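You operate a simulated robot arm through the tools that you are given. There is no shell and no other tool.

The job below is to be done with a simulated two-armed robot. You get a single attempt, and the scene is never put back.

Task
Vacuum up the sawdust between the rails of the sheet rest.
Fine: stand the wand back where it was and switch the vacuum off. Set down upright: vacuum wand. What is to be rubbed or washed off counts as gone when no trace of it is left.

Only the result counts: the job must be done as asked and must still hold three seconds after the hand-in. Knocking over, shifting, dropping, spilling or breaking anything else fails it. Flat cloth is picked up by pressing the open fingertips on it (5 to 10 N) and closing them slowly along it; thin cloth reads only 2 to 8 mm in the jaws.

Robot
Two 7-joint arms with fingered hands on one trunk that stands fixed in place. Base frame: the origin is at the foot of the trunk, x ahead of it, y to its left, z up. Units: mm, degrees, N and s.
The left shoulder is at [21, 269, 1147], the right one opposite. Payload 5 kg a hand.
The TCP of each hand is the grasp point between the finger pads, 42 mm short of the fingertips. In the tool frame z runs along the fingers and y along their closing line. The gripper opens to 208 mm. The gripper's body begins 119 mm behind the TCP. The gripper is a hand of 4 fingers: y runs from the thumb to the fingers, the wrist lies at [0, 0, -317] in the tool frame, and closing takes about 1.5 s.
Orientation is told as [roll, pitch, yaw] about the base's x, y, z axes, in that order, counted from this pose: with the fingers straight down and closing along the base's y, the tool's x points along the base's -x, its y along +y and its z along -z.

Tools
- The arms move only by the tool jog_arm. It takes "left_deltas", "right_deltas" or both (then of equal length, played together; a hand with none holds still); each is a list of rows, each an object (a shift or turn left out is 0, a gripper value left out holds the last) with "travel": the shift along the tool's x, y, z in units of 100 mm (1.0 is 100 mm), a list of three; "rotation": the turn, a rotation vector about the tool's x, y, z in units of 45 degrees (1.0 is 45 degrees), a list of three; "hand": the closure, from 0 (fully open) to 1 (shut). In form: [{"travel": [x, y, z], "rotation": [wx, wy, wz], "hand": hand}, ...]. A call has 1 to 20 rows; each row is the pose to reach, as a shift and turn from the pose commanded when the call began, along the tool's axes at that moment. A call with a number of a shift or a turn outside -1 to 1 is refused whole. Each row takes 0.2 s and may step no farther than 50 mm and 8.6 degrees from the row before; otherwise, or with a gripper value out of range, the whole call is refused. Where a pose cannot be reached the arm comes as near as it can. A force on the tool above 40 N (or 10 N above the force at the start of the call, whichever is more), or a blocked arm, ends the call early, and 0.2 s more pass. The fingers move at their own pace (about 153 mm/s each) and stop on an object; they squeeze with about 31 N. The grip force told is the motor's: it shows also when the fingers shut on nothing. Time passes only in rows, and 0.2 s behind the last, so rows that repeat a pose let the fingers close. The reply holds the time, the measured pose of the TCP, the force on the tool along the base axes, the opening and the grip force, in the units named above and with some noise, with the torque about the TCP (base axes, N m) and any sound that the robot's microphone picked up.
- Cameras (640 x 400 px; columns grow to the right, rows downward): "scene" is now at [165.7, 5.7, 1418.2]; the picture's right is [0.12, -0.99, 0.00], its down [-0.42, -0.05, -0.91] and it looks along [0.90, 0.11, -0.42] (base axes); focal length 250 px, centre (320, 200). "left" rides on the left gripper at [-94, 1, -146] in its tool frame; the picture's right is [-0.01, -1.00, 0.00], its down [0.84, -0.01, -0.54] and it looks along [0.54, -0.01, 0.84] (tool axes); focal length 280 px, centre (320, 200). "right" rides on the right gripper at [94, 1, -146] in its tool frame; the picture's right is [-0.01, 1.00, 0.00], its down [-0.84, -0.01, -0.54] and it looks along [-0.54, -0.01, 0.84] (tool axes); focal length 280 px, centre (320, 200). There is no depth. A picture from a camera that has moved, and an enlarged one, comes with that camera's place and axes in the base frame and with its lens. The place of the scene camera against the robot may be out by one fixed shift of up to 18 mm in any direction.
- grab_frame(camera): a new picture of that camera. No time passes.
- slide_trunk(by): slides the trunk up (or, below 0, down) by that many mm; the arms and the scene camera ride with it, the base frame stays. It gives what a move gives, with no picture.
- set_grasp(shape, hand): the hand has 4 fingers and takes this shape, open, in about a second: jaw (thumb against the fingers, like two jaws); tri (thumb and two fingers); tip (a fingertip pinch); poke (one finger out to press); point (the index stretched); flat (the hand flat); cup (the hand cupped); fist (a fist). The gripper value then closes the fingers along that shape, each until it touches; the sizes above hold for jaw. It gives what a move gives, with no picture.
- head_to(pan, tilt): turns the head with the scene camera to pan (to the left, within 80 degrees either way) and tilt (down, from -29 to 69), counted from straight ahead of the robot. It gives what a move gives.
- enlarge(camera, box): a new picture of the part [left, top, right, bottom] of that camera's present view, enlarged. No time passes.
- close_job(): hands the job in; it is judged then, once.

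Places have to be worked out from the pictures, the camera data and where the tool is seen. Open the grippers and draw the arms clear of the work before you hand the job in, unless the task says otherwise.

The tools are called as name(argument=value, ...) on one line, values as JSON. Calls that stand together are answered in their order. jog_arm: Moves the arms, as the interface text tells. Its arguments: {"type":"object","properties":{"left_deltas":{"type":"array","items":{"type":"object","properties":{"travel":{"type":"array","items":{"type":"number"}},"rotation":{"type":"array","items":{"type":"number"}},"hand":{"type":"number"}}}},"right_deltas":{"type":"array","items":{"type":"object","properties":{"travel":{"type":"array","items":{"type":"number"}},"rotation":{"type":"array","items":{"type":"number"}},"hand":{"type":"number"}}}}},"required":[]} The other tools are called the same way: slide_trunk (by) slides the trunk up or down; set_grasp (shape, hand) gives the hand a shape; head_to (pan, tilt) turns the head that bears the scene camera; grab_frame (camera) takes a picture; enlarge (camera, box) takes an enlarged picture of a part of a camera's view; close_job () hands the job in.

At the start:

```text
time: 0.0
left_ee_pos: [634.7, 230.8, 1336.9]
left_orientation: [-0.1, 0.0, 0.1]
left_ft_force: [-1.3, 0.0, 0.0]
left_wrist_torque: [-0.02, 0.03, -0.02]
left_finger_gap: 208.0
left_finger_force: 0.0
left_shape: jaw
right_ee_pos: [637.4, -222.3, 1269.5]
right_orientation: [0.0, -0.1, 0.0]
right_ft_force: [-0.3, 0.3, -0.6]
right_wrist_torque: [-0.03, 0.0, 0.01]
right_finger_gap: 207.9
right_finger_force: 0.0
right_shape: jaw
trunk travel left (down, up): [-525.0, 96.0]
head pan, tilt: [7.0, 25.1]
```

scene: 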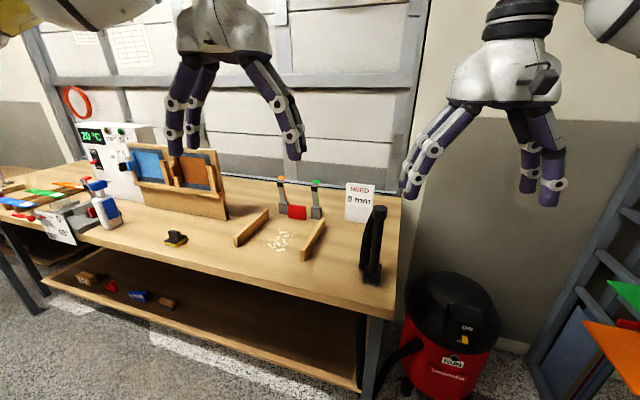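
right: 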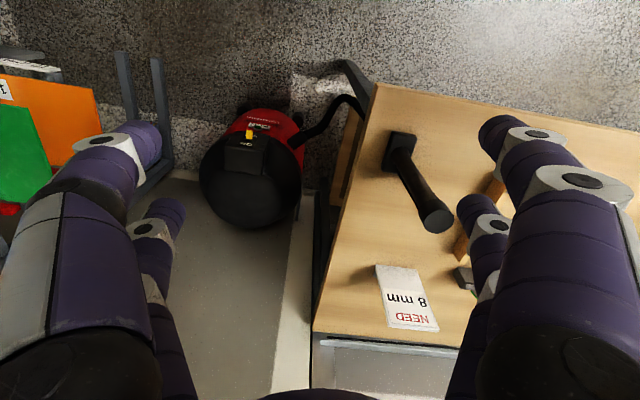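
left: 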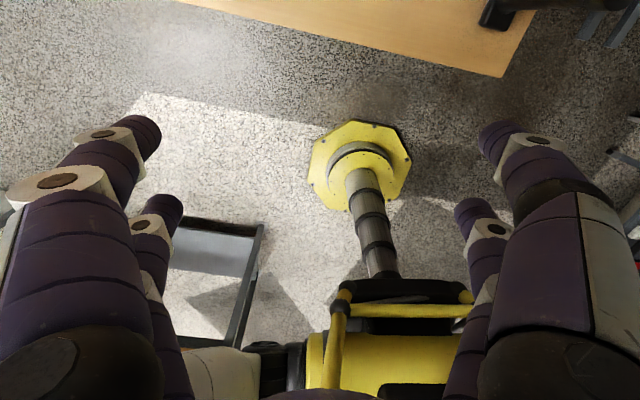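

The scene shows the bench with two rails and sawdust between them, a black vacuum wand standing on the bench at the right, and the vacuum with a switch on the floor to the right. I'll take enlarged pictures first.

enlarge(camera="scene", box=[220, 160, 420, 300])

enlarge(camera="scene", box=[340, 240, 540, 400])

enlarge(camera="right", box=[180, 60, 480, 260])

```text
2.86 times, centred on (320, 230) of scene
camera zoom: at [165.7, 5.7, 1418.2], right [0.12, -0.99, 0.0], down [-0.42, -0.05, -0.91], along [0.9, 0.11, -0.42], focal length 714 px, centre (320, 114)
```

zoom: 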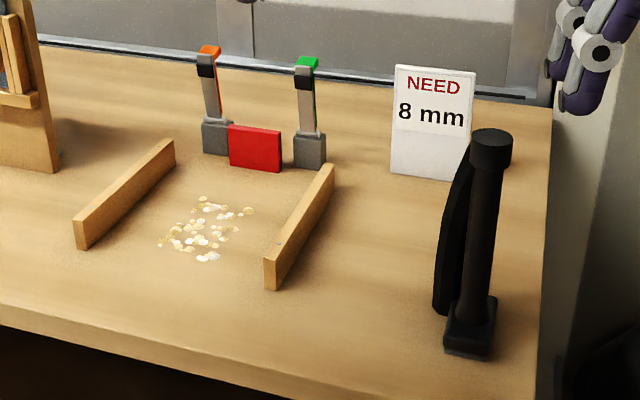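

```text
2.50 times, centred on (440, 320) of scene
camera zoom: at [165.7, 5.7, 1418.2], right [0.12, -0.99, 0.0], down [-0.42, -0.05, -0.91], along [0.9, 0.11, -0.42], focal length 625 px, centre (20, -100)
```

zoom: 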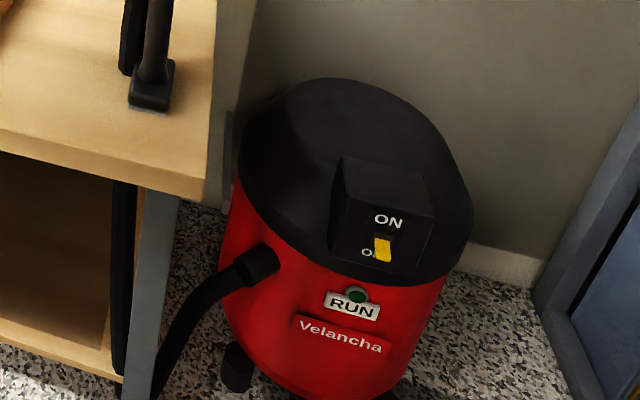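

```text
2.00 times, centred on (330, 160) of right
camera zoom: at [542.8, -221.3, 1414.5], right [0.01, 1.0, 0.0], down [0.84, -0.01, 0.54], along [0.54, -0.01, -0.84], focal length 561 px, centre (300, 280)
```

zoom: 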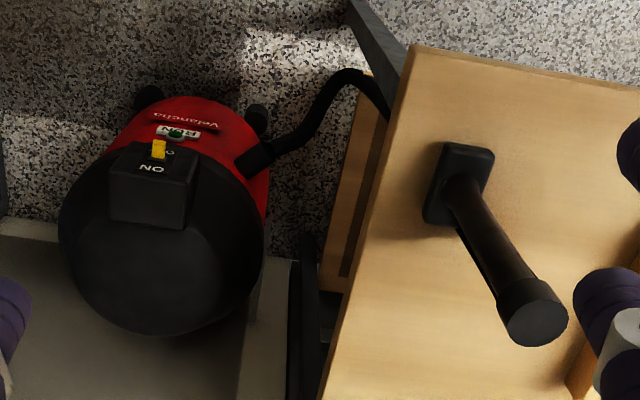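

From the two views I put the bench top near z≈860, the wand near (780,-65) with its top about z≈1115, the sawdust near (957,256), and the vacuum's lever near (848,-453,555). I'll turn the head to see these better.

head_to(pan=-10, tilt=40)

grab_frame(camera="scene")

enlarge(camera="scene", box=[200, 80, 400, 205])

enlarge(camera="scene", box=[320, 150, 520, 275])

```text
time: 0.8
left_ee_pos: [633.9, 230.0, 1337.9]
left_orientation: [-0.1, -0.1, 0.0]
left_ft_force: [-0.1, -0.2, 0.4]
left_wrist_torque: [0.03, 0.03, -0.01]
left_finger_gap: 207.8
left_finger_force: 0.1
left_shape: jaw
right_ee_pos: [636.5, -222.9, 1270.0]
right_orientation: [-0.1, 0.1, -0.1]
right_ft_force: [-0.1, -0.5, -0.3]
right_wrist_torque: [0.0, 0.0, 0.02]
right_finger_gap: 207.9
right_finger_force: 0.1
right_shape: jaw
trunk travel left (down, up): [-525.0, 96.0]
head pan, tilt: [-10.0, 40.0]
```

```text
taken
camera scene: at [158.0, -20.2, 1395.1], right [-0.17, -0.98, 0.0], down [-0.63, 0.11, -0.77], along [0.75, -0.13, -0.64], focal length 250 px, centre (320, 200)
```

scene: 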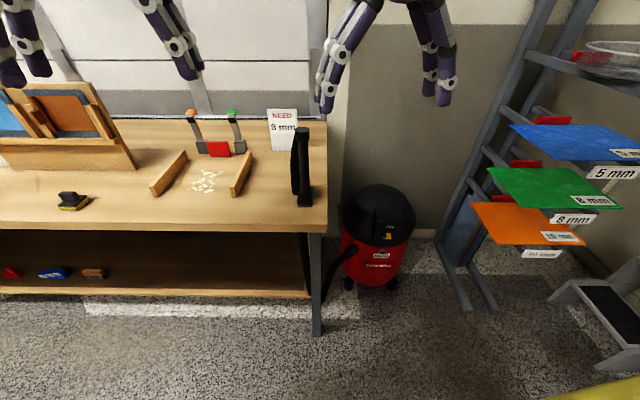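

```text
3.20 times, centred on (300, 142) of scene
camera zoom: at [158.0, -20.2, 1395.1], right [-0.17, -0.98, 0.0], down [-0.63, 0.11, -0.77], along [0.75, -0.13, -0.64], focal length 800 px, centre (384, 384)
```

zoom: 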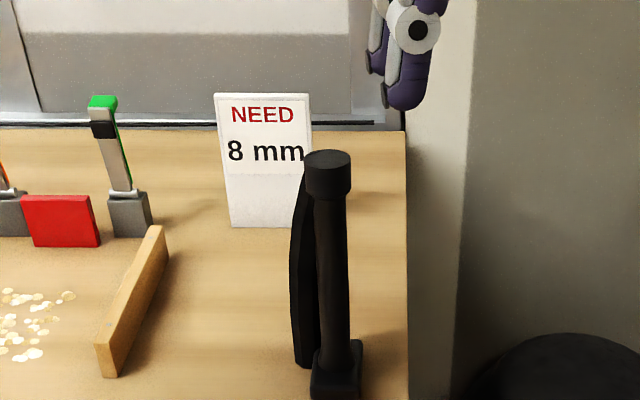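

```text
3.20 times, centred on (420, 212) of scene
camera zoom: at [158.0, -20.2, 1395.1], right [-0.17, -0.98, 0.0], down [-0.63, 0.11, -0.77], along [0.75, -0.13, -0.64], focal length 800 px, centre (0, 160)
```

zoom: 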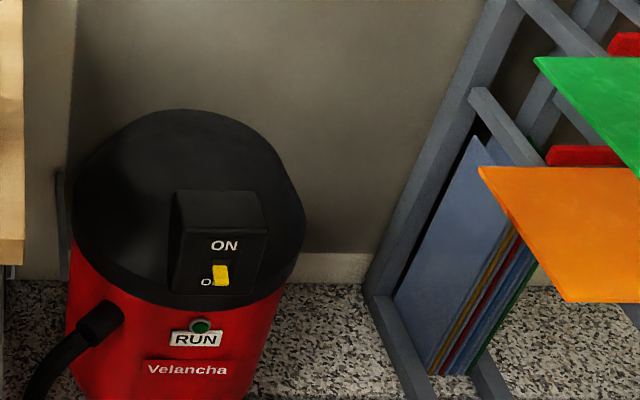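

The lever is down at OFF, with ON above it. I need to understand the black band behind the wand, so I'll zoom in on the wand from the right camera and the scene camera.

enlarge(camera="right", box=[360, 110, 480, 250])

enlarge(camera="scene", box=[265, 115, 345, 220])

enlarge(camera="scene", box=[130, 90, 270, 210])

```text
2.86 times, centred on (420, 180) of right
camera zoom: at [542.9, -221.3, 1414.4], right [0.01, 1.0, 0.0], down [0.84, -0.01, 0.54], along [0.54, -0.01, -0.84], focal length 801 px, centre (34, 257)
```

zoom: 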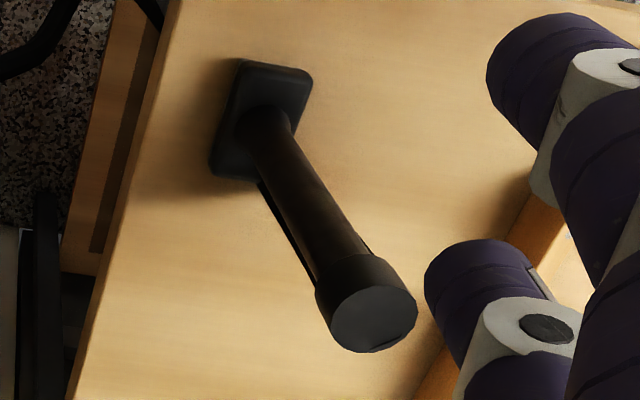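

```text
3.81 times, centred on (305, 168) of scene
camera zoom: at [158.0, -20.2, 1395.1], right [-0.17, -0.98, 0.0], down [-0.63, 0.11, -0.77], along [0.75, -0.13, -0.64], focal length 952 px, centre (377, 324)
```

zoom: 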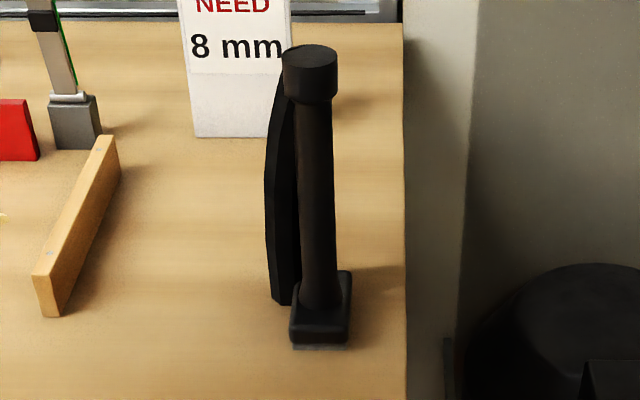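

```text
3.33 times, centred on (200, 150) of scene
camera zoom: at [158.0, -20.2, 1395.1], right [-0.17, -0.98, 0.0], down [-0.63, 0.11, -0.77], along [0.75, -0.13, -0.64], focal length 833 px, centre (720, 367)
```

zoom: 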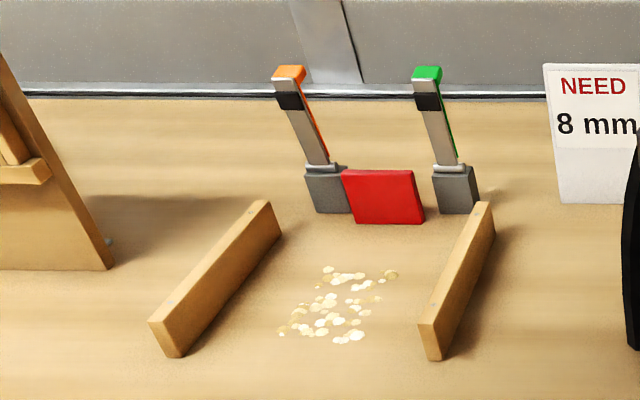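

The wand seems to have a curved hose or handle behind its tube, and I want to see it from the side. I'll pitch the left hand forward and the right hand partly forward while moving the right hand out to the right.

jog_arm(left_deltas=[{"travel": [-0.16, 0, 0], "rotation": [0, -0.166, 0]}, {"travel": [-0.32, 0, 0], "rotation": [0, -0.333, 0]}, {"travel": [-0.48, 0, 0], "rotation": [0, -0.5, 0]}, {"travel": [-0.64, 0, 0], "rotation": [0, -0.666, 0]}, {"travel": [-0.8, 0, 0], "rotation": [0, -0.833, 0]}, {"travel": [-1, 0, 0], "rotation": [0, -1, 0]}], right_deltas=[{"travel": [0, -0.16, 0], "rotation": [0, -0.166, 0]}, {"travel": [0, -0.32, 0], "rotation": [0, -0.333, 0]}, {"travel": [0, -0.48, 0], "rotation": [0, -0.5, 0]}, {"travel": [0, -0.64, 0], "rotation": [0, -0.666, 0]}, {"travel": [0, -0.8, 0], "rotation": [0, -0.833, 0]}, {"travel": [0, -1, 0], "rotation": [0, -1, 0]}])

```text
time: 2.2
left_ee_pos: [734.2, 227.8, 1337.8]
left_orientation: [0.0, -45.2, 0.0]
left_ft_force: [0.5, -1.2, -0.6]
left_wrist_torque: [0.03, 0.09, 0.07]
left_finger_gap: 208.0
left_finger_force: 0.0
left_shape: jaw
right_ee_pos: [638.7, -323.2, 1268.3]
right_orientation: [0.2, -45.1, -0.2]
right_ft_force: [1.6, -0.8, 0.9]
right_wrist_torque: [0.04, 0.07, 0.03]
right_finger_gap: 207.7
right_finger_force: 0.1
right_shape: jaw
trunk travel left (down, up): [-525.0, 96.0]
head pan, tilt: [-10.0, 40.0]
```

Both arms followed well. Now I'll bring the left hand to horizontal, move the right hand further right, and then slide the trunk down.

jog_arm(left_deltas=[{"rotation": [0, -0.166, 0]}, {"rotation": [0, -0.333, 0]}, {"rotation": [0, -0.5, 0]}, {"rotation": [0, -0.666, 0]}, {"rotation": [0, -0.833, 0]}, {"rotation": [0, -1, 0]}], right_deltas=[{"travel": [0, -0.16, 0]}, {"travel": [0, -0.32, 0]}, {"travel": [0, -0.48, 0]}, {"travel": [0, -0.64, 0]}, {"travel": [0, -0.8, 0]}, {"travel": [0, -1, 0]}])

slide_trunk(by=-250)

grab_frame(camera="left")

grab_frame(camera="right")

grab_frame(camera="scene")

```text
time: 3.6
left_ee_pos: [733.8, 231.7, 1339.2]
left_orientation: [-168.5, -89.8, 168.3]
left_ft_force: [0.2, 0.5, 0.7]
left_wrist_torque: [0.02, 0.07, -0.02]
left_finger_gap: 207.7
left_finger_force: 0.1
left_shape: jaw
right_ee_pos: [636.2, -422.8, 1267.1]
right_orientation: [0.0, -44.9, -0.1]
right_ft_force: [0.0, 0.4, -0.5]
right_wrist_torque: [-0.04, 0.03, -0.02]
right_finger_gap: 207.8
right_finger_force: 0.0
right_shape: jaw
trunk travel left (down, up): [-525.0, 96.0]
head pan, tilt: [-10.0, 40.0]
```

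```text
time: 6.2
left_ee_pos: [734.7, 229.1, 1089.1]
left_orientation: [-171.9, -89.9, 171.9]
left_ft_force: [0.3, 0.1, 0.4]
left_wrist_torque: [-0.01, 0.0, 0.0]
left_finger_gap: 207.9
left_finger_force: 0.0
left_shape: jaw
right_ee_pos: [637.8, -421.6, 1020.1]
right_orientation: [0.0, -45.0, 0.0]
right_ft_force: [-0.1, -0.5, 0.0]
right_wrist_torque: [0.04, -0.03, 0.02]
right_finger_gap: 207.9
right_finger_force: 0.0
right_shape: jaw
trunk travel left (down, up): [-275.0, 346.0]
head pan, tilt: [-10.0, 40.0]
```

```text
taken
camera left: at [589.0, 229.9, 1181.8], right [0.0, -1.0, 0.01], down [-0.54, -0.01, -0.84], along [0.84, -0.01, -0.54], focal length 280 px, centre (320, 200)
```

left: 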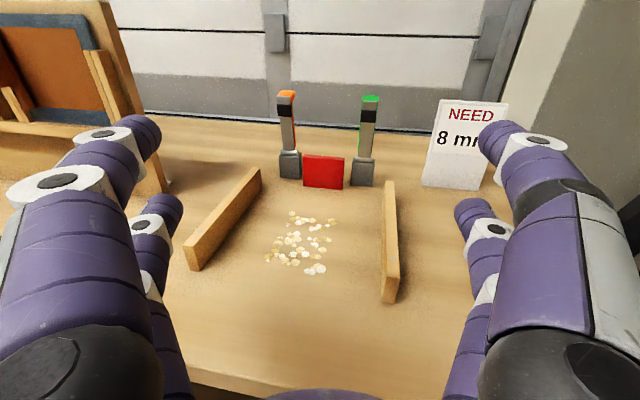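

```text
taken
camera right: at [466.4, -421.1, 1056.2], right [0.01, 1.0, 0.01], down [0.21, -0.01, 0.98], along [0.98, -0.01, -0.21], focal length 280 px, centre (320, 200)
```

right: 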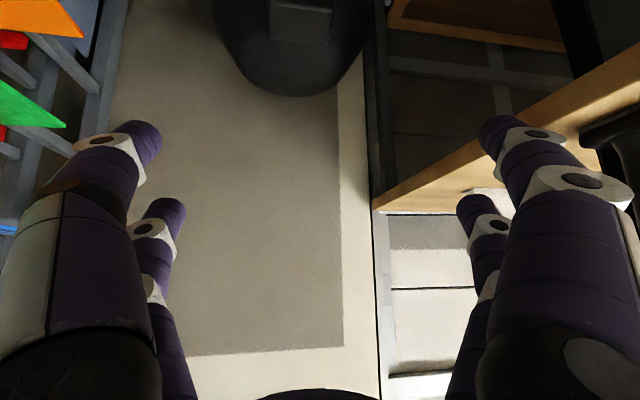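

```text
taken
camera scene: at [200.6, -20.2, 1137.6], right [-0.17, -0.98, 0.0], down [-0.63, 0.11, -0.77], along [0.75, -0.13, -0.64], focal length 250 px, centre (320, 200)
```

scene: 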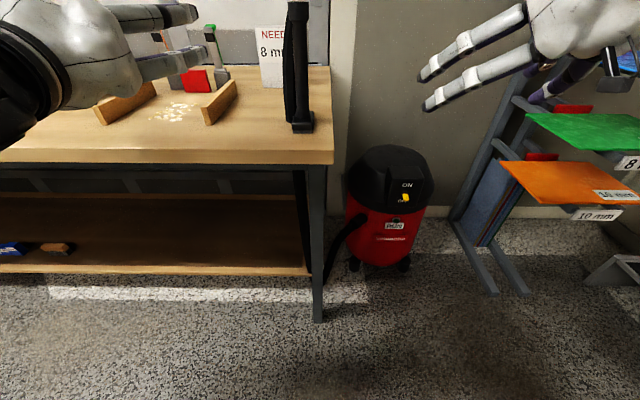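

The left view shows the rails, the sawdust centred near (946,258) and the clamps behind. I'll turn the left hand to look at the wand from its left side while lowering the right hand toward the vacuum's height.

jog_arm(left_deltas=[{"travel": [0, -0.16, -0.16], "rotation": [0.166, 0, 0]}, {"travel": [0, -0.33, -0.33], "rotation": [0.333, 0, 0]}, {"travel": [0, -0.5, -0.5], "rotation": [0.5, 0, 0]}, {"travel": [0, -0.66, -0.66], "rotation": [0.666, 0, 0]}, {"travel": [0, -0.83, -0.83], "rotation": [0.833, 0, 0]}, {"travel": [0, -1, -1], "rotation": [1, 0, 0]}], right_deltas=[{"travel": [0.16, 0, 0.16]}, {"travel": [0.33, 0, 0.33]}, {"travel": [0.5, 0, 0.5]}, {"travel": [0.66, 0, 0.66]}, {"travel": [0.83, 0, 0.83]}, {"travel": [1, 0, 1]}])

grab_frame(camera="left")

grab_frame(camera="right")

grab_frame(camera="scene")

```text
time: 7.6
left_ee_pos: [635.1, 130.9, 1085.4]
left_orientation: [175.3, -90.0, 139.6]
left_ft_force: [1.0, -0.4, -0.8]
left_wrist_torque: [-0.02, 0.01, -0.04]
left_finger_gap: 207.9
left_finger_force: 0.1
left_shape: jaw
right_ee_pos: [635.4, -421.7, 876.4]
right_orientation: [0.0, -44.9, 0.1]
right_ft_force: [0.5, 0.0, 0.3]
right_wrist_torque: [-0.02, 0.01, 0.01]
right_finger_gap: 207.8
right_finger_force: 0.2
right_shape: jaw
trunk travel left (down, up): [-275.0, 346.0]
head pan, tilt: [-10.0, 40.0]
```

```text
taken
camera left: at [534.4, 234.8, 1178.7], right [-0.71, -0.71, 0.01], down [-0.39, 0.37, -0.84], along [0.59, -0.6, -0.54], focal length 280 px, centre (320, 200)
```

left: 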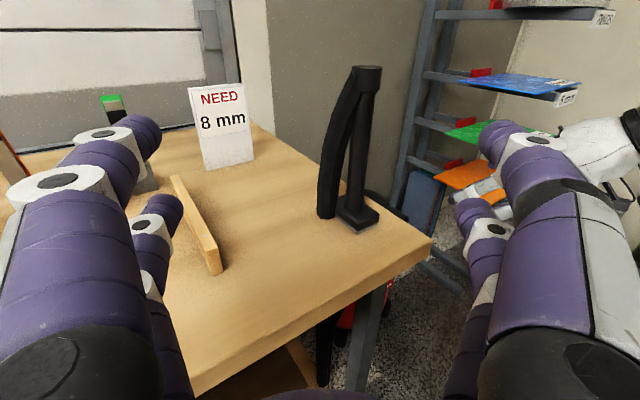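

```text
taken
camera right: at [465.0, -420.6, 914.0], right [0.01, 1.0, 0.01], down [0.22, -0.01, 0.98], along [0.98, -0.01, -0.22], focal length 280 px, centre (320, 200)
```

right: 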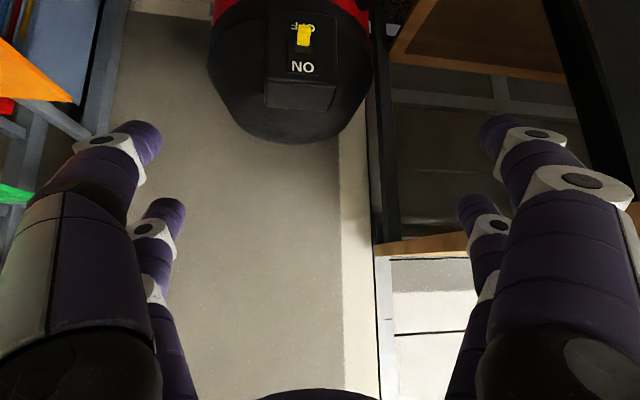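

```text
taken
camera scene: at [201.2, -20.2, 1137.2], right [-0.17, -0.98, 0.0], down [-0.63, 0.11, -0.77], along [0.75, -0.13, -0.64], focal length 250 px, centre (320, 200)
```

scene: 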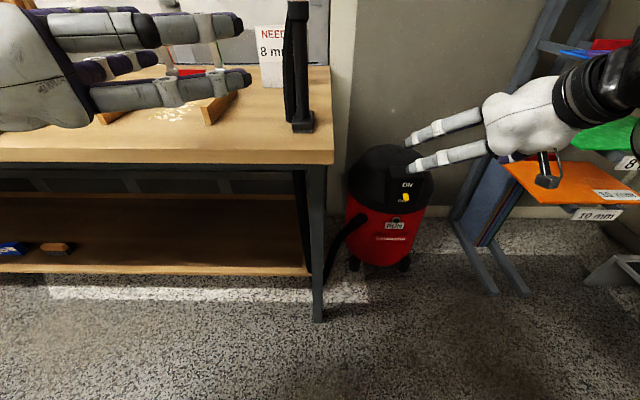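

Now the wand can be seen from its left, and the switch from the front. I'll enlarge both.

enlarge(camera="left", box=[290, 50, 420, 250])

enlarge(camera="right", box=[240, 0, 370, 120])

enlarge(camera="scene", box=[340, 140, 440, 270])

```text
2.00 times, centred on (355, 150) of left
camera zoom: at [534.4, 234.8, 1178.7], right [-0.71, -0.71, 0.01], down [-0.39, 0.37, -0.84], along [0.59, -0.6, -0.54], focal length 561 px, centre (250, 300)
```

zoom: 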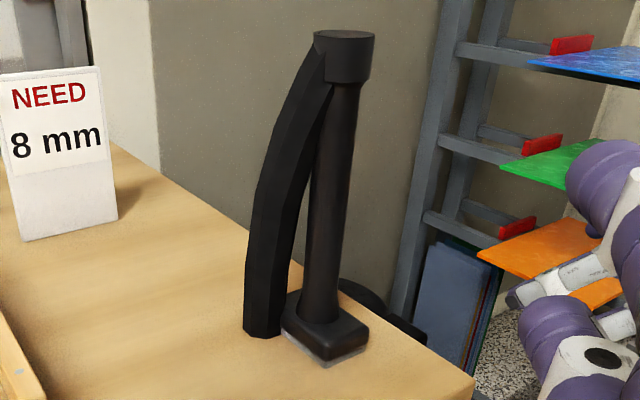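

```text
3.33 times, centred on (305, 60) of right
camera zoom: at [465.0, -420.6, 914.0], right [0.01, 1.0, 0.01], down [0.22, -0.01, 0.98], along [0.98, -0.01, -0.22], focal length 935 px, centre (370, 667)
```

zoom: 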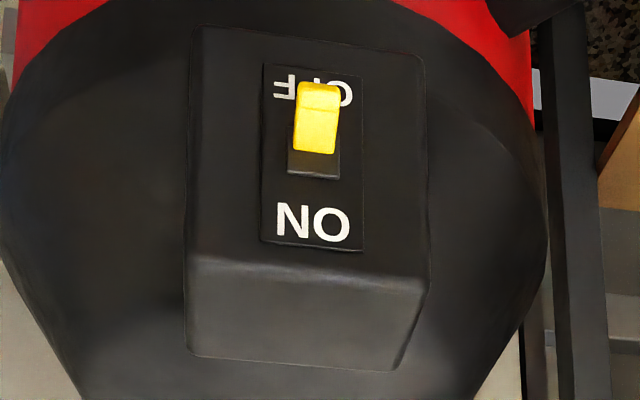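

```text
3.08 times, centred on (390, 205) of scene
camera zoom: at [201.2, -20.2, 1137.2], right [-0.17, -0.98, 0.0], down [-0.63, 0.11, -0.77], along [0.75, -0.13, -0.64], focal length 769 px, centre (105, 185)
```

zoom: 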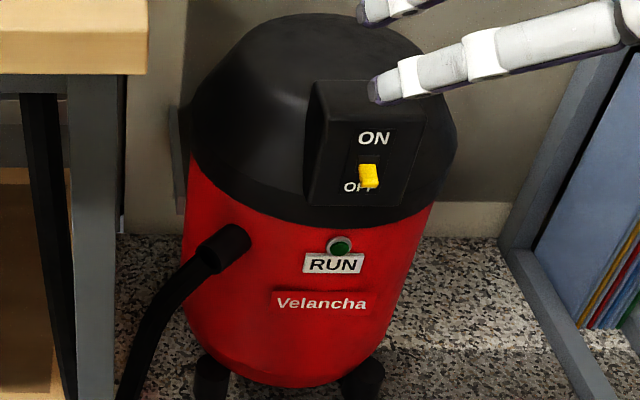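

The lever triangulates to about (848,-451,556) on a nearly vertical face at x≈860, and ON needs it pushed up. The wand's short hose arcs from the cap to behind the tube. I'll set the right hand to the poke shape and look at where its finger sits.

set_grasp(shape="poke", hand="right")

grab_frame(camera="right")

enlarge(camera="scene", box=[380, 40, 640, 240])

```text
time: 8.5
left_ee_pos: [634.5, 131.7, 1085.4]
left_orientation: [57.9, -90.0, -102.9]
left_ft_force: [1.0, 0.5, -0.9]
left_wrist_torque: [0.0, 0.0, 0.0]
left_finger_gap: 207.9
left_finger_force: 0.2
left_shape: jaw
right_ee_pos: [635.1, -422.9, 878.6]
right_orientation: [0.0, -44.9, -0.1]
right_ft_force: [0.0, -0.2, -0.2]
right_wrist_torque: [-0.03, 0.03, -0.03]
right_finger_gap: 0.1
right_finger_force: 0.0
right_shape: poke
trunk travel left (down, up): [-275.0, 346.0]
head pan, tilt: [-10.0, 40.0]
```

```text
taken
camera right: at [464.9, -420.7, 914.7], right [0.01, 1.0, 0.01], down [0.22, -0.01, 0.98], along [0.98, -0.01, -0.22], focal length 280 px, centre (320, 200)
```

right: 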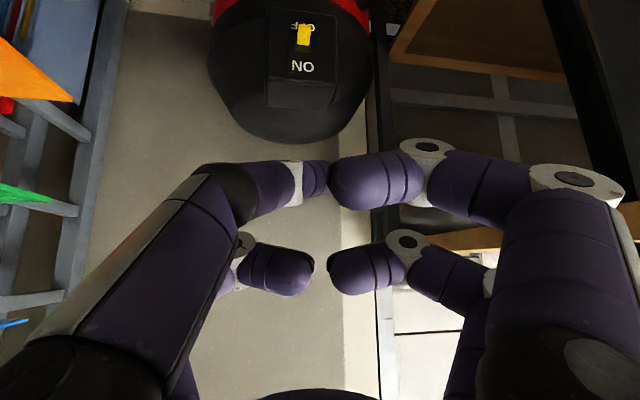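

```text
2.00 times, centred on (510, 140) of scene
camera zoom: at [201.0, -20.3, 1137.3], right [-0.17, -0.98, 0.0], down [-0.63, 0.11, -0.77], along [0.75, -0.13, -0.64], focal length 500 px, centre (-60, 320)
```

zoom: 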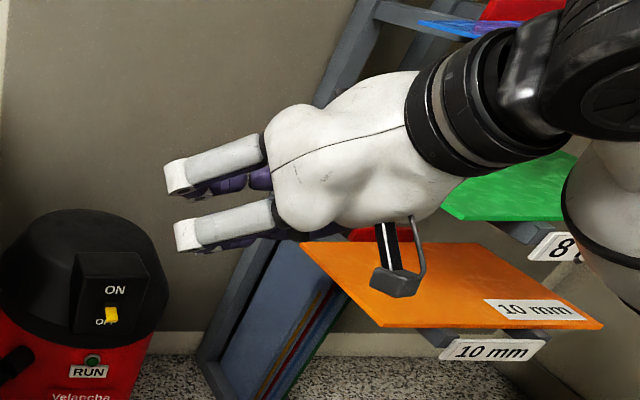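

The poke shape looks like curled fingers and may not be finished. I'll let a little time pass and look again.

jog_arm(right_deltas=[{"travel": [0, 0, 0]}, {"travel": [0, 0, 0]}, {"travel": [0, 0, 0]}, {"travel": [0, 0, 0]}])

grab_frame(camera="right")

```text
time: 9.5
left_ee_pos: [635.4, 130.8, 1085.7]
left_orientation: [51.7, -90.1, -96.7]
left_ft_force: [-0.3, -0.2, -0.3]
left_wrist_torque: [0.0, -0.02, -0.04]
left_finger_gap: 207.8
left_finger_force: 0.0
left_shape: jaw
right_ee_pos: [636.4, -422.6, 878.0]
right_orientation: [0.0, -45.0, 0.1]
right_ft_force: [-0.8, -0.2, 0.7]
right_wrist_torque: [-0.02, -0.04, -0.04]
right_finger_gap: 0.1
right_finger_force: 0.1
right_shape: poke
trunk travel left (down, up): [-275.0, 346.0]
head pan, tilt: [-10.0, 40.0]
```

```text
taken
camera right: at [464.9, -420.7, 914.6], right [0.01, 1.0, 0.01], down [0.22, -0.01, 0.98], along [0.98, -0.01, -0.22], focal length 280 px, centre (320, 200)
```

right: 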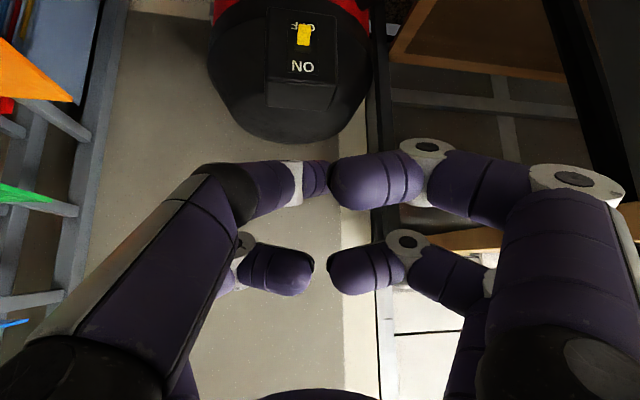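

The poke shape keeps the tips bent inward. I'll try the point shape instead.

set_grasp(shape="point", hand="right")

grab_frame(camera="right")

enlarge(camera="scene", box=[380, 40, 640, 240])

```text
time: 10.4
left_ee_pos: [633.4, 131.6, 1085.9]
left_orientation: [72.6, -90.0, -117.6]
left_ft_force: [0.4, 0.5, 0.7]
left_wrist_torque: [0.03, 0.02, -0.02]
left_finger_gap: 207.8
left_finger_force: 0.0
left_shape: jaw
right_ee_pos: [634.1, -422.2, 877.2]
right_orientation: [0.1, -45.0, 0.1]
right_ft_force: [0.3, -0.7, 0.7]
right_wrist_torque: [-0.03, -0.01, -0.01]
right_finger_gap: 201.7
right_finger_force: 0.0
right_shape: point
trunk travel left (down, up): [-275.0, 346.0]
head pan, tilt: [-10.0, 40.0]
```

```text
taken
camera right: at [464.9, -420.7, 914.6], right [0.01, 1.0, 0.01], down [0.22, -0.01, 0.98], along [0.98, -0.01, -0.22], focal length 280 px, centre (320, 200)
```

right: 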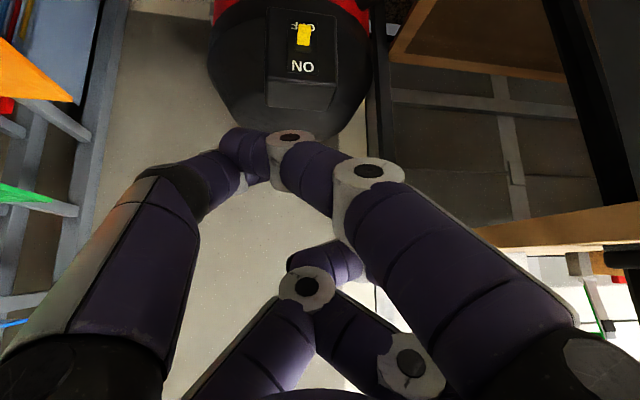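

```text
2.00 times, centred on (510, 140) of scene
camera zoom: at [201.0, -20.2, 1137.3], right [-0.17, -0.98, 0.0], down [-0.63, 0.11, -0.77], along [0.75, -0.13, -0.64], focal length 500 px, centre (-60, 320)
```

zoom: 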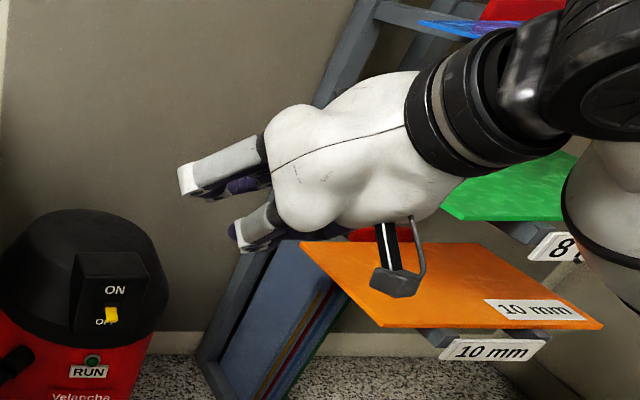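

The point shape is untidy too. I'll return to the jaw shape, close it, and see where the shut fingertips sit.

set_grasp(shape="jaw", hand="right")

jog_arm(right_deltas=[{"hand": 1}, {"hand": 1}, {"hand": 1}, {"hand": 1}, {"hand": 1}, {"hand": 1}, {"hand": 1}, {"hand": 1}])

grab_frame(camera="right")

enlarge(camera="scene", box=[380, 40, 640, 240])

```text
time: 11.3
left_ee_pos: [636.5, 130.2, 1086.0]
left_orientation: [56.2, -89.9, -101.2]
left_ft_force: [0.6, 0.3, 0.1]
left_wrist_torque: [0.02, -0.02, 0.01]
left_finger_gap: 208.0
left_finger_force: 0.1
left_shape: jaw
right_ee_pos: [635.9, -422.8, 876.7]
right_orientation: [-0.1, -45.0, 0.0]
right_ft_force: [-0.8, 0.4, -0.1]
right_wrist_torque: [0.0, 0.01, -0.02]
right_finger_gap: 208.1
right_finger_force: 0.1
right_shape: jaw
trunk travel left (down, up): [-275.0, 346.0]
head pan, tilt: [-10.0, 40.0]
```

```text
time: 13.1
left_ee_pos: [634.8, 131.3, 1085.6]
left_orientation: [68.0, -90.0, -112.9]
left_ft_force: [0.0, 0.6, 0.5]
left_wrist_torque: [0.05, 0.01, -0.01]
left_finger_gap: 207.8
left_finger_force: 0.1
left_shape: jaw
right_ee_pos: [635.3, -422.8, 878.3]
right_orientation: [0.0, -45.0, 0.0]
right_ft_force: [-0.6, -0.7, 1.0]
right_wrist_torque: [0.0, 0.01, 0.01]
right_finger_gap: 0.0
right_finger_force: 31.5
right_shape: jaw
trunk travel left (down, up): [-275.0, 346.0]
head pan, tilt: [-10.0, 40.0]
```

```text
taken
camera right: at [464.9, -420.7, 914.6], right [0.01, 1.0, 0.01], down [0.22, -0.01, 0.98], along [0.98, -0.01, -0.22], focal length 280 px, centre (320, 200)
```

right: 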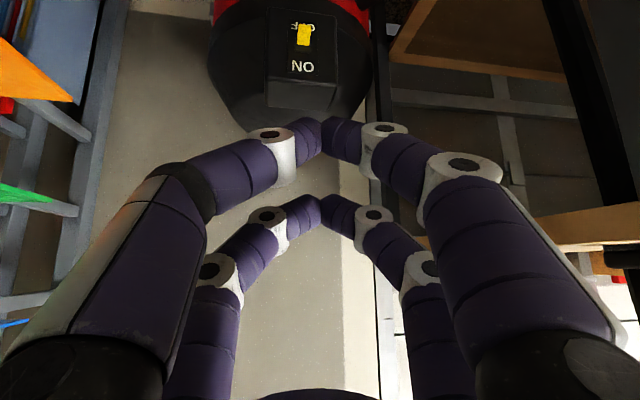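

```text
2.00 times, centred on (510, 140) of scene
camera zoom: at [201.0, -20.3, 1137.3], right [-0.17, -0.98, 0.0], down [-0.63, 0.11, -0.77], along [0.75, -0.13, -0.64], focal length 500 px, centre (-60, 320)
```

zoom: 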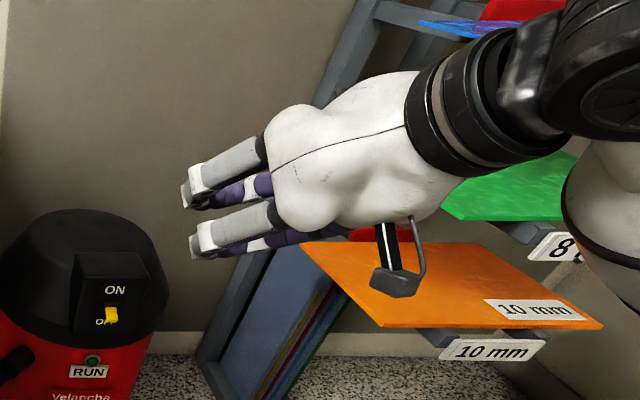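

Shut, the hand forms two finger pairs about ±32 mm apart along tool x, with a roughly 44 mm gap between them. I'll point the right hand horizontally forward so the lever sits between the pairs, lower it, and aim the head at the vacuum.

jog_arm(right_deltas=[{"travel": [0.16, -0.04, 0.16], "rotation": [0, -0.166, 0]}, {"travel": [0.33, -0.08, 0.33], "rotation": [0, -0.333, 0]}, {"travel": [0.5, -0.13, 0.5], "rotation": [0, -0.5, 0]}, {"travel": [0.66, -0.18, 0.66], "rotation": [0, -0.666, 0]}, {"travel": [0.83, -0.23, 0.83], "rotation": [0, -0.833, 0]}, {"travel": [1, -0.28, 1], "rotation": [0, -1, 0]}])

head_to(pan=-33, tilt=38)

grab_frame(camera="scene")

grab_frame(camera="right")

```text
time: 14.7
left_ee_pos: [635.2, 132.4, 1086.8]
left_orientation: [162.8, -89.7, 152.2]
left_ft_force: [-2.0, 2.4, 2.4]
left_wrist_torque: [0.23, 0.19, -0.03]
left_finger_gap: 207.8
left_finger_force: 0.1
left_shape: jaw
right_ee_pos: [689.4, -489.8, 920.1]
right_orientation: [-109.8, -55.4, 111.7]
right_ft_force: [-1.9, 2.5, 0.9]
right_wrist_torque: [0.04, 0.28, -0.38]
right_finger_gap: 0.0
right_finger_force: 30.5
right_shape: jaw
right hand out of reach, approached as far as the arm can: row 2, 3, 4, 5, 6
trunk travel left (down, up): [-275.0, 346.0]
head pan, tilt: [-10.0, 40.0]
stopped in row 6 (right hand): the arm was blocked; the commanded pose is now the measured one
```

```text
time: 15.6
left_ee_pos: [635.7, 131.1, 1086.6]
left_orientation: [-11.5, -89.9, -33.5]
left_ft_force: [-0.9, 0.4, 1.1]
left_wrist_torque: [-0.04, -0.01, -0.03]
left_finger_gap: 207.8
left_finger_force: 0.1
left_shape: jaw
right_ee_pos: [692.7, -490.0, 914.7]
right_orientation: [-109.4, -55.5, 111.4]
right_ft_force: [0.4, -0.2, -0.7]
right_wrist_torque: [-0.05, 0.01, -0.02]
right_finger_gap: 0.0
right_finger_force: 30.2
right_shape: jaw
trunk travel left (down, up): [-275.0, 346.0]
head pan, tilt: [-33.0, 38.0]
```

```text
taken
camera scene: at [189.7, -52.4, 1140.3], right [-0.54, -0.84, 0.0], down [-0.52, 0.33, -0.79], along [0.66, -0.43, -0.62], focal length 250 px, centre (320, 200)
```

scene: 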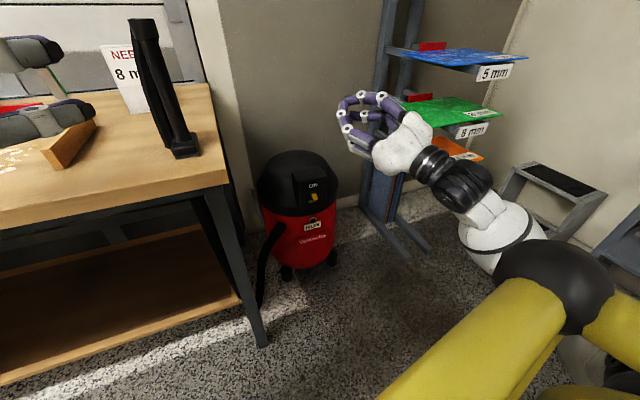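

```text
taken
camera right: at [568.4, -551.1, 809.9], right [0.02, 0.85, -0.52], down [-0.7, 0.38, 0.6], along [0.71, 0.35, 0.61], focal length 280 px, centre (320, 200)
```

right: 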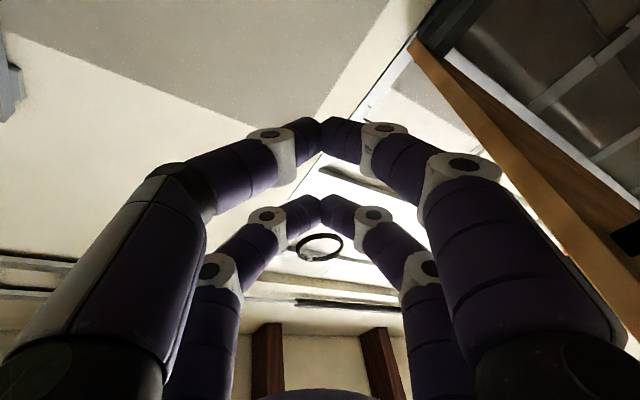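

The right arm reached a fold limit because its wrist was too close to the shoulder. The hand now points forward but is rolled about 31°, so I'll level it while moving forward, which takes the wrist out of the folded zone.

jog_arm(right_deltas=[{"travel": [-0.012, 0.057, 0.16], "rotation": [0.008, 0.044, 0.116]}, {"travel": [-0.025, 0.115, 0.32], "rotation": [0.016, 0.089, 0.232]}, {"travel": [-0.037, 0.172, 0.48], "rotation": [0.024, 0.133, 0.348]}, {"travel": [-0.05, 0.23, 0.64], "rotation": [0.031, 0.177, 0.463]}, {"travel": [-0.062, 0.287, 0.8], "rotation": [0.039, 0.222, 0.579]}, {"travel": [-0.075, 0.344, 0.95], "rotation": [0.047, 0.266, 0.695]}])

grab_frame(camera="scene")

grab_frame(camera="right")

```text
time: 16.9
left_ee_pos: [637.5, 134.0, 1084.1]
left_orientation: [-70.6, -89.9, 25.8]
left_ft_force: [0.1, 2.2, -0.8]
left_wrist_torque: [-0.15, -0.14, -0.32]
left_finger_gap: 207.8
left_finger_force: 0.0
left_shape: jaw
right_ee_pos: [764.1, -459.4, 913.4]
right_orientation: [-119.6, -82.3, 119.6]
right_ft_force: [0.0, 0.9, 0.7]
right_wrist_torque: [-0.02, 0.11, -0.11]
right_finger_gap: 0.1
right_finger_force: 31.0
right_shape: jaw
right hand out of reach, approached as far as the arm can: row 5, 6
trunk travel left (down, up): [-275.0, 346.0]
head pan, tilt: [-33.0, 38.0]
```

```text
taken
camera scene: at [190.1, -51.3, 1140.1], right [-0.54, -0.84, 0.0], down [-0.52, 0.33, -0.79], along [0.66, -0.43, -0.62], focal length 250 px, centre (320, 200)
```

scene: 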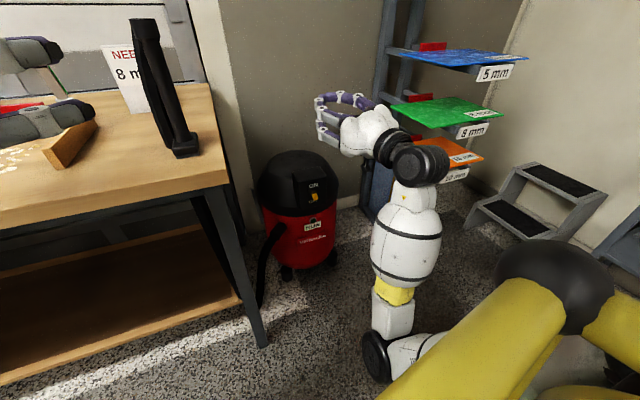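

```text
taken
camera right: at [624.9, -469.1, 809.4], right [0.0, 0.99, -0.1], down [-0.59, 0.08, 0.8], along [0.8, 0.06, 0.59], focal length 280 px, centre (320, 200)
```

right: 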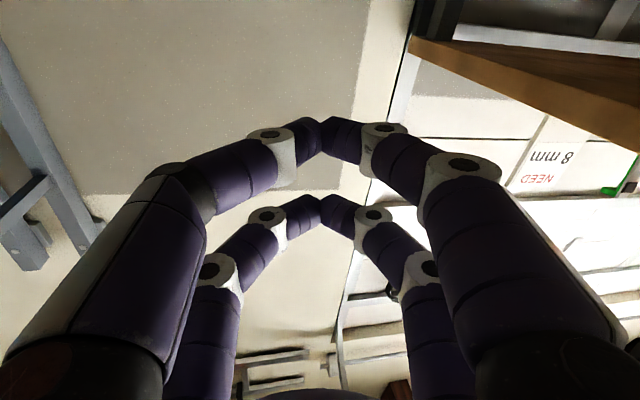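

Horizontal pointing strains the right arm, with the elbow dropping, whereas the 45° pitch worked well. I'll pitch the right hand back to about 45° down-forward, which also suits pushing the lever.

jog_arm(right_deltas=[{"travel": [0.06, 0.02, -0.07], "rotation": [-0.006, 0.133, 0.015]}, {"travel": [0.12, 0.04, -0.14], "rotation": [-0.012, 0.267, 0.03]}, {"travel": [0.18, 0.06, -0.21], "rotation": [-0.018, 0.4, 0.045]}, {"travel": [0.24, 0.08, -0.28], "rotation": [-0.024, 0.533, 0.06]}, {"travel": [0.3, 0.1, -0.35], "rotation": [-0.03, 0.667, 0.075]}, {"travel": [0.36, 0.12, -0.42], "rotation": [-0.035, 0.8, 0.09]}])

grab_frame(camera="scene")

grab_frame(camera="right")

```text
time: 18.4
left_ee_pos: [635.6, 131.0, 1086.2]
left_orientation: [123.5, -90.1, -168.6]
left_ft_force: [-0.5, 0.5, 0.6]
left_wrist_torque: [0.03, 0.08, 0.09]
left_finger_gap: 208.0
left_finger_force: 0.2
left_shape: jaw
right_ee_pos: [723.0, -450.6, 872.7]
right_orientation: [-4.6, -57.6, 4.1]
right_ft_force: [-1.1, 0.6, 0.1]
right_wrist_torque: [-0.01, -0.03, -0.03]
right_finger_gap: 0.1
right_finger_force: 31.3
right_shape: jaw
trunk travel left (down, up): [-275.0, 346.0]
head pan, tilt: [-33.0, 38.0]
```

```text
taken
camera scene: at [189.3, -52.6, 1140.6], right [-0.55, -0.84, 0.0], down [-0.52, 0.34, -0.79], along [0.66, -0.43, -0.62], focal length 250 px, centre (320, 200)
```

scene: 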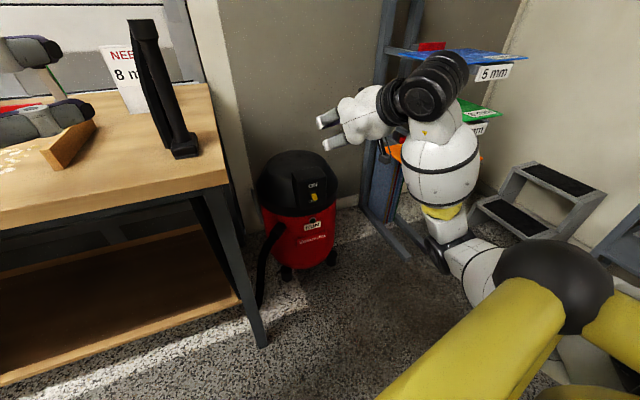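

```text
taken
camera right: at [548.7, -450.3, 871.3], right [0.0, 1.0, -0.03], down [0.0, 0.03, 1.0], along [1.0, 0.0, 0.01], focal length 280 px, centre (320, 200)
```

right: 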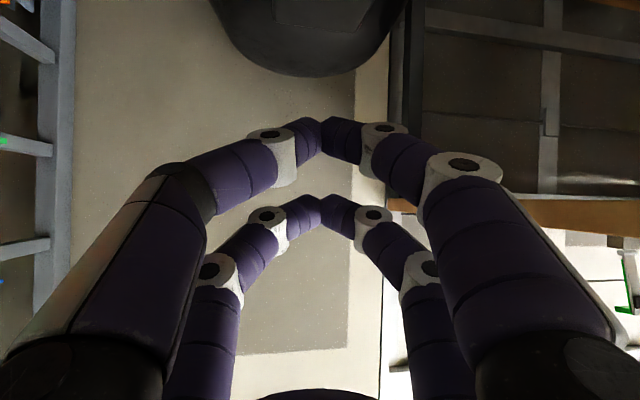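

The right hand is now at (723,-451,873), pitched 57.6° forward and healthy again. I'll lower it straight down in steps, with fingers well in front of the vacuum.

jog_arm(right_deltas=[{"travel": [0.33, 0.012, 0.21]}, {"travel": [0.66, 0.023, 0.42]}, {"travel": [0.99, 0.035, 0.62]}])

jog_arm(right_deltas=[{"travel": [0.33, 0.012, 0.21]}, {"travel": [0.66, 0.023, 0.42]}, {"travel": [0.99, 0.035, 0.62]}])

grab_frame(camera="scene")

grab_frame(camera="right")

```text
time: 19.1
left_ee_pos: [634.5, 131.2, 1084.5]
left_orientation: [-34.9, -89.9, -10.3]
left_ft_force: [0.2, -0.7, 0.2]
left_wrist_torque: [-0.05, 0.0, 0.01]
left_finger_gap: 207.8
left_finger_force: 0.0
left_shape: jaw
right_ee_pos: [720.8, -450.5, 757.3]
right_orientation: [-4.6, -57.6, 4.1]
right_ft_force: [-0.4, 0.4, 0.1]
right_wrist_torque: [0.0, 0.0, 0.01]
right_finger_gap: 0.0
right_finger_force: 31.3
right_shape: jaw
trunk travel left (down, up): [-275.0, 346.0]
head pan, tilt: [-33.0, 38.0]
```

```text
time: 19.9
left_ee_pos: [636.4, 132.3, 1083.7]
left_orientation: [-26.4, -90.1, -18.8]
left_ft_force: [1.4, 0.0, 0.1]
left_wrist_torque: [-0.02, 0.0, -0.02]
left_finger_gap: 207.9
left_finger_force: 0.1
left_shape: jaw
right_ee_pos: [724.0, -453.4, 640.5]
right_orientation: [-4.5, -57.7, 4.0]
right_ft_force: [-0.7, 0.0, 0.5]
right_wrist_torque: [0.02, 0.03, 0.07]
right_finger_gap: 0.0
right_finger_force: 31.1
right_shape: jaw
trunk travel left (down, up): [-275.0, 346.0]
head pan, tilt: [-33.0, 38.0]
```

```text
taken
camera scene: at [190.0, -52.6, 1140.2], right [-0.54, -0.84, 0.0], down [-0.52, 0.34, -0.79], along [0.66, -0.43, -0.62], focal length 250 px, centre (320, 200)
```

scene: 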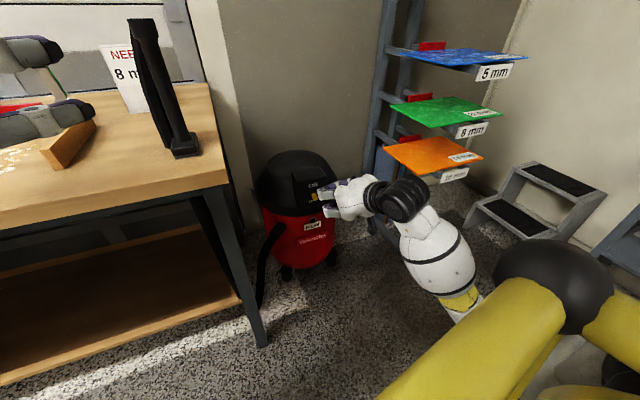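

```text
taken
camera right: at [550.1, -451.6, 637.2], right [0.0, 1.0, -0.03], down [-0.01, 0.03, 1.0], along [1.0, 0.0, 0.01], focal length 280 px, centre (320, 200)
```

right: 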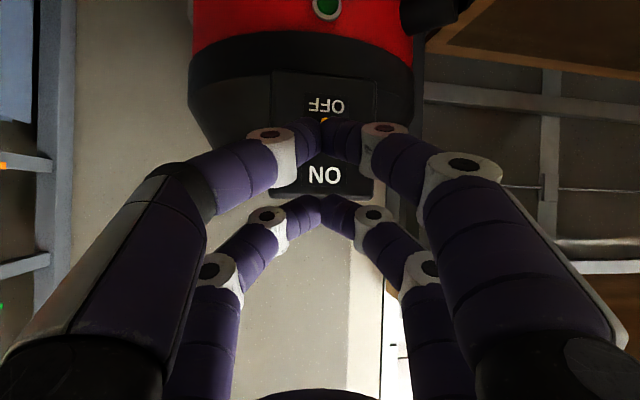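

The camera now looks level at the box: ON is at z≈609, OFF at z≈533, and the lever end is near (830,-449,553). I'll pitch the hand to 45° and lower it so the front finger pair sits in front of and below the lever.

jog_arm(right_deltas=[{"travel": [0.22, 0.02, 0.25], "rotation": [0, 0.07, 0]}, {"travel": [0.44, 0.04, 0.5], "rotation": [0, 0.14, 0]}, {"travel": [0.66, 0.06, 0.75], "rotation": [0, 0.21, 0]}, {"travel": [0.875, 0.08, 1.0], "rotation": [0, 0.28, 0]}])

enlarge(camera="scene", box=[230, 130, 390, 280])

grab_frame(camera="right")

```text
time: 20.9
left_ee_pos: [635.3, 131.0, 1085.0]
left_orientation: [-18.1, -90.0, -26.8]
left_ft_force: [-0.4, 1.2, -0.3]
left_wrist_torque: [0.02, -0.02, 0.01]
left_finger_gap: 207.9
left_finger_force: 0.0
left_shape: jaw
right_ee_pos: [761.2, -453.1, 508.7]
right_orientation: [-3.5, -45.1, 2.7]
right_ft_force: [0.3, 0.5, 0.5]
right_wrist_torque: [0.0, 0.0, 0.04]
right_finger_gap: 0.1
right_finger_force: 31.1
right_shape: jaw
trunk travel left (down, up): [-275.0, 346.0]
head pan, tilt: [-33.0, 38.0]
```

```text
2.67 times, centred on (310, 205) of scene
camera zoom: at [189.4, -52.4, 1140.3], right [-0.54, -0.84, 0.0], down [-0.52, 0.34, -0.79], along [0.66, -0.43, -0.62], focal length 666 px, centre (347, 187)
```

zoom: 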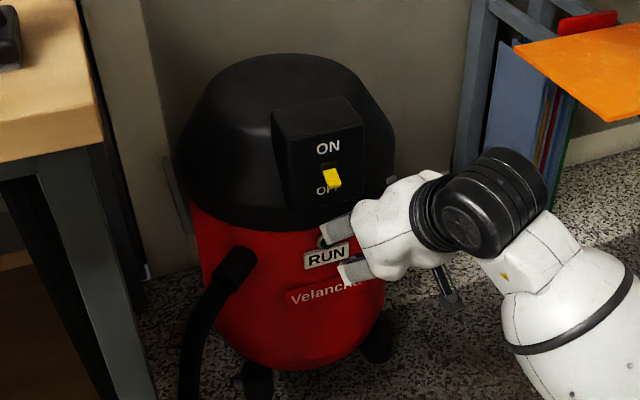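

```text
taken
camera right: at [591.1, -449.4, 545.0], right [0.01, 1.0, -0.03], down [0.21, 0.03, 0.98], along [0.98, -0.01, -0.21], focal length 280 px, centre (320, 200)
```

right: 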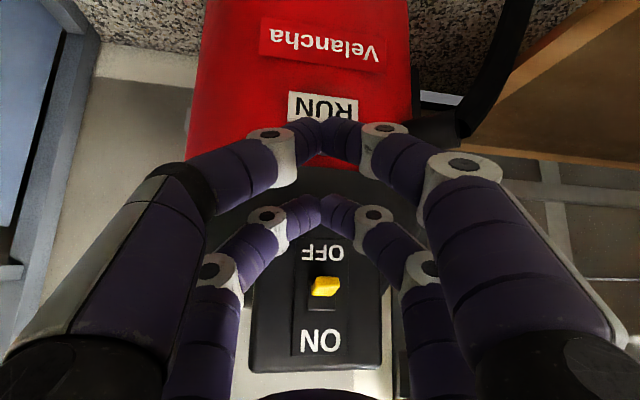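

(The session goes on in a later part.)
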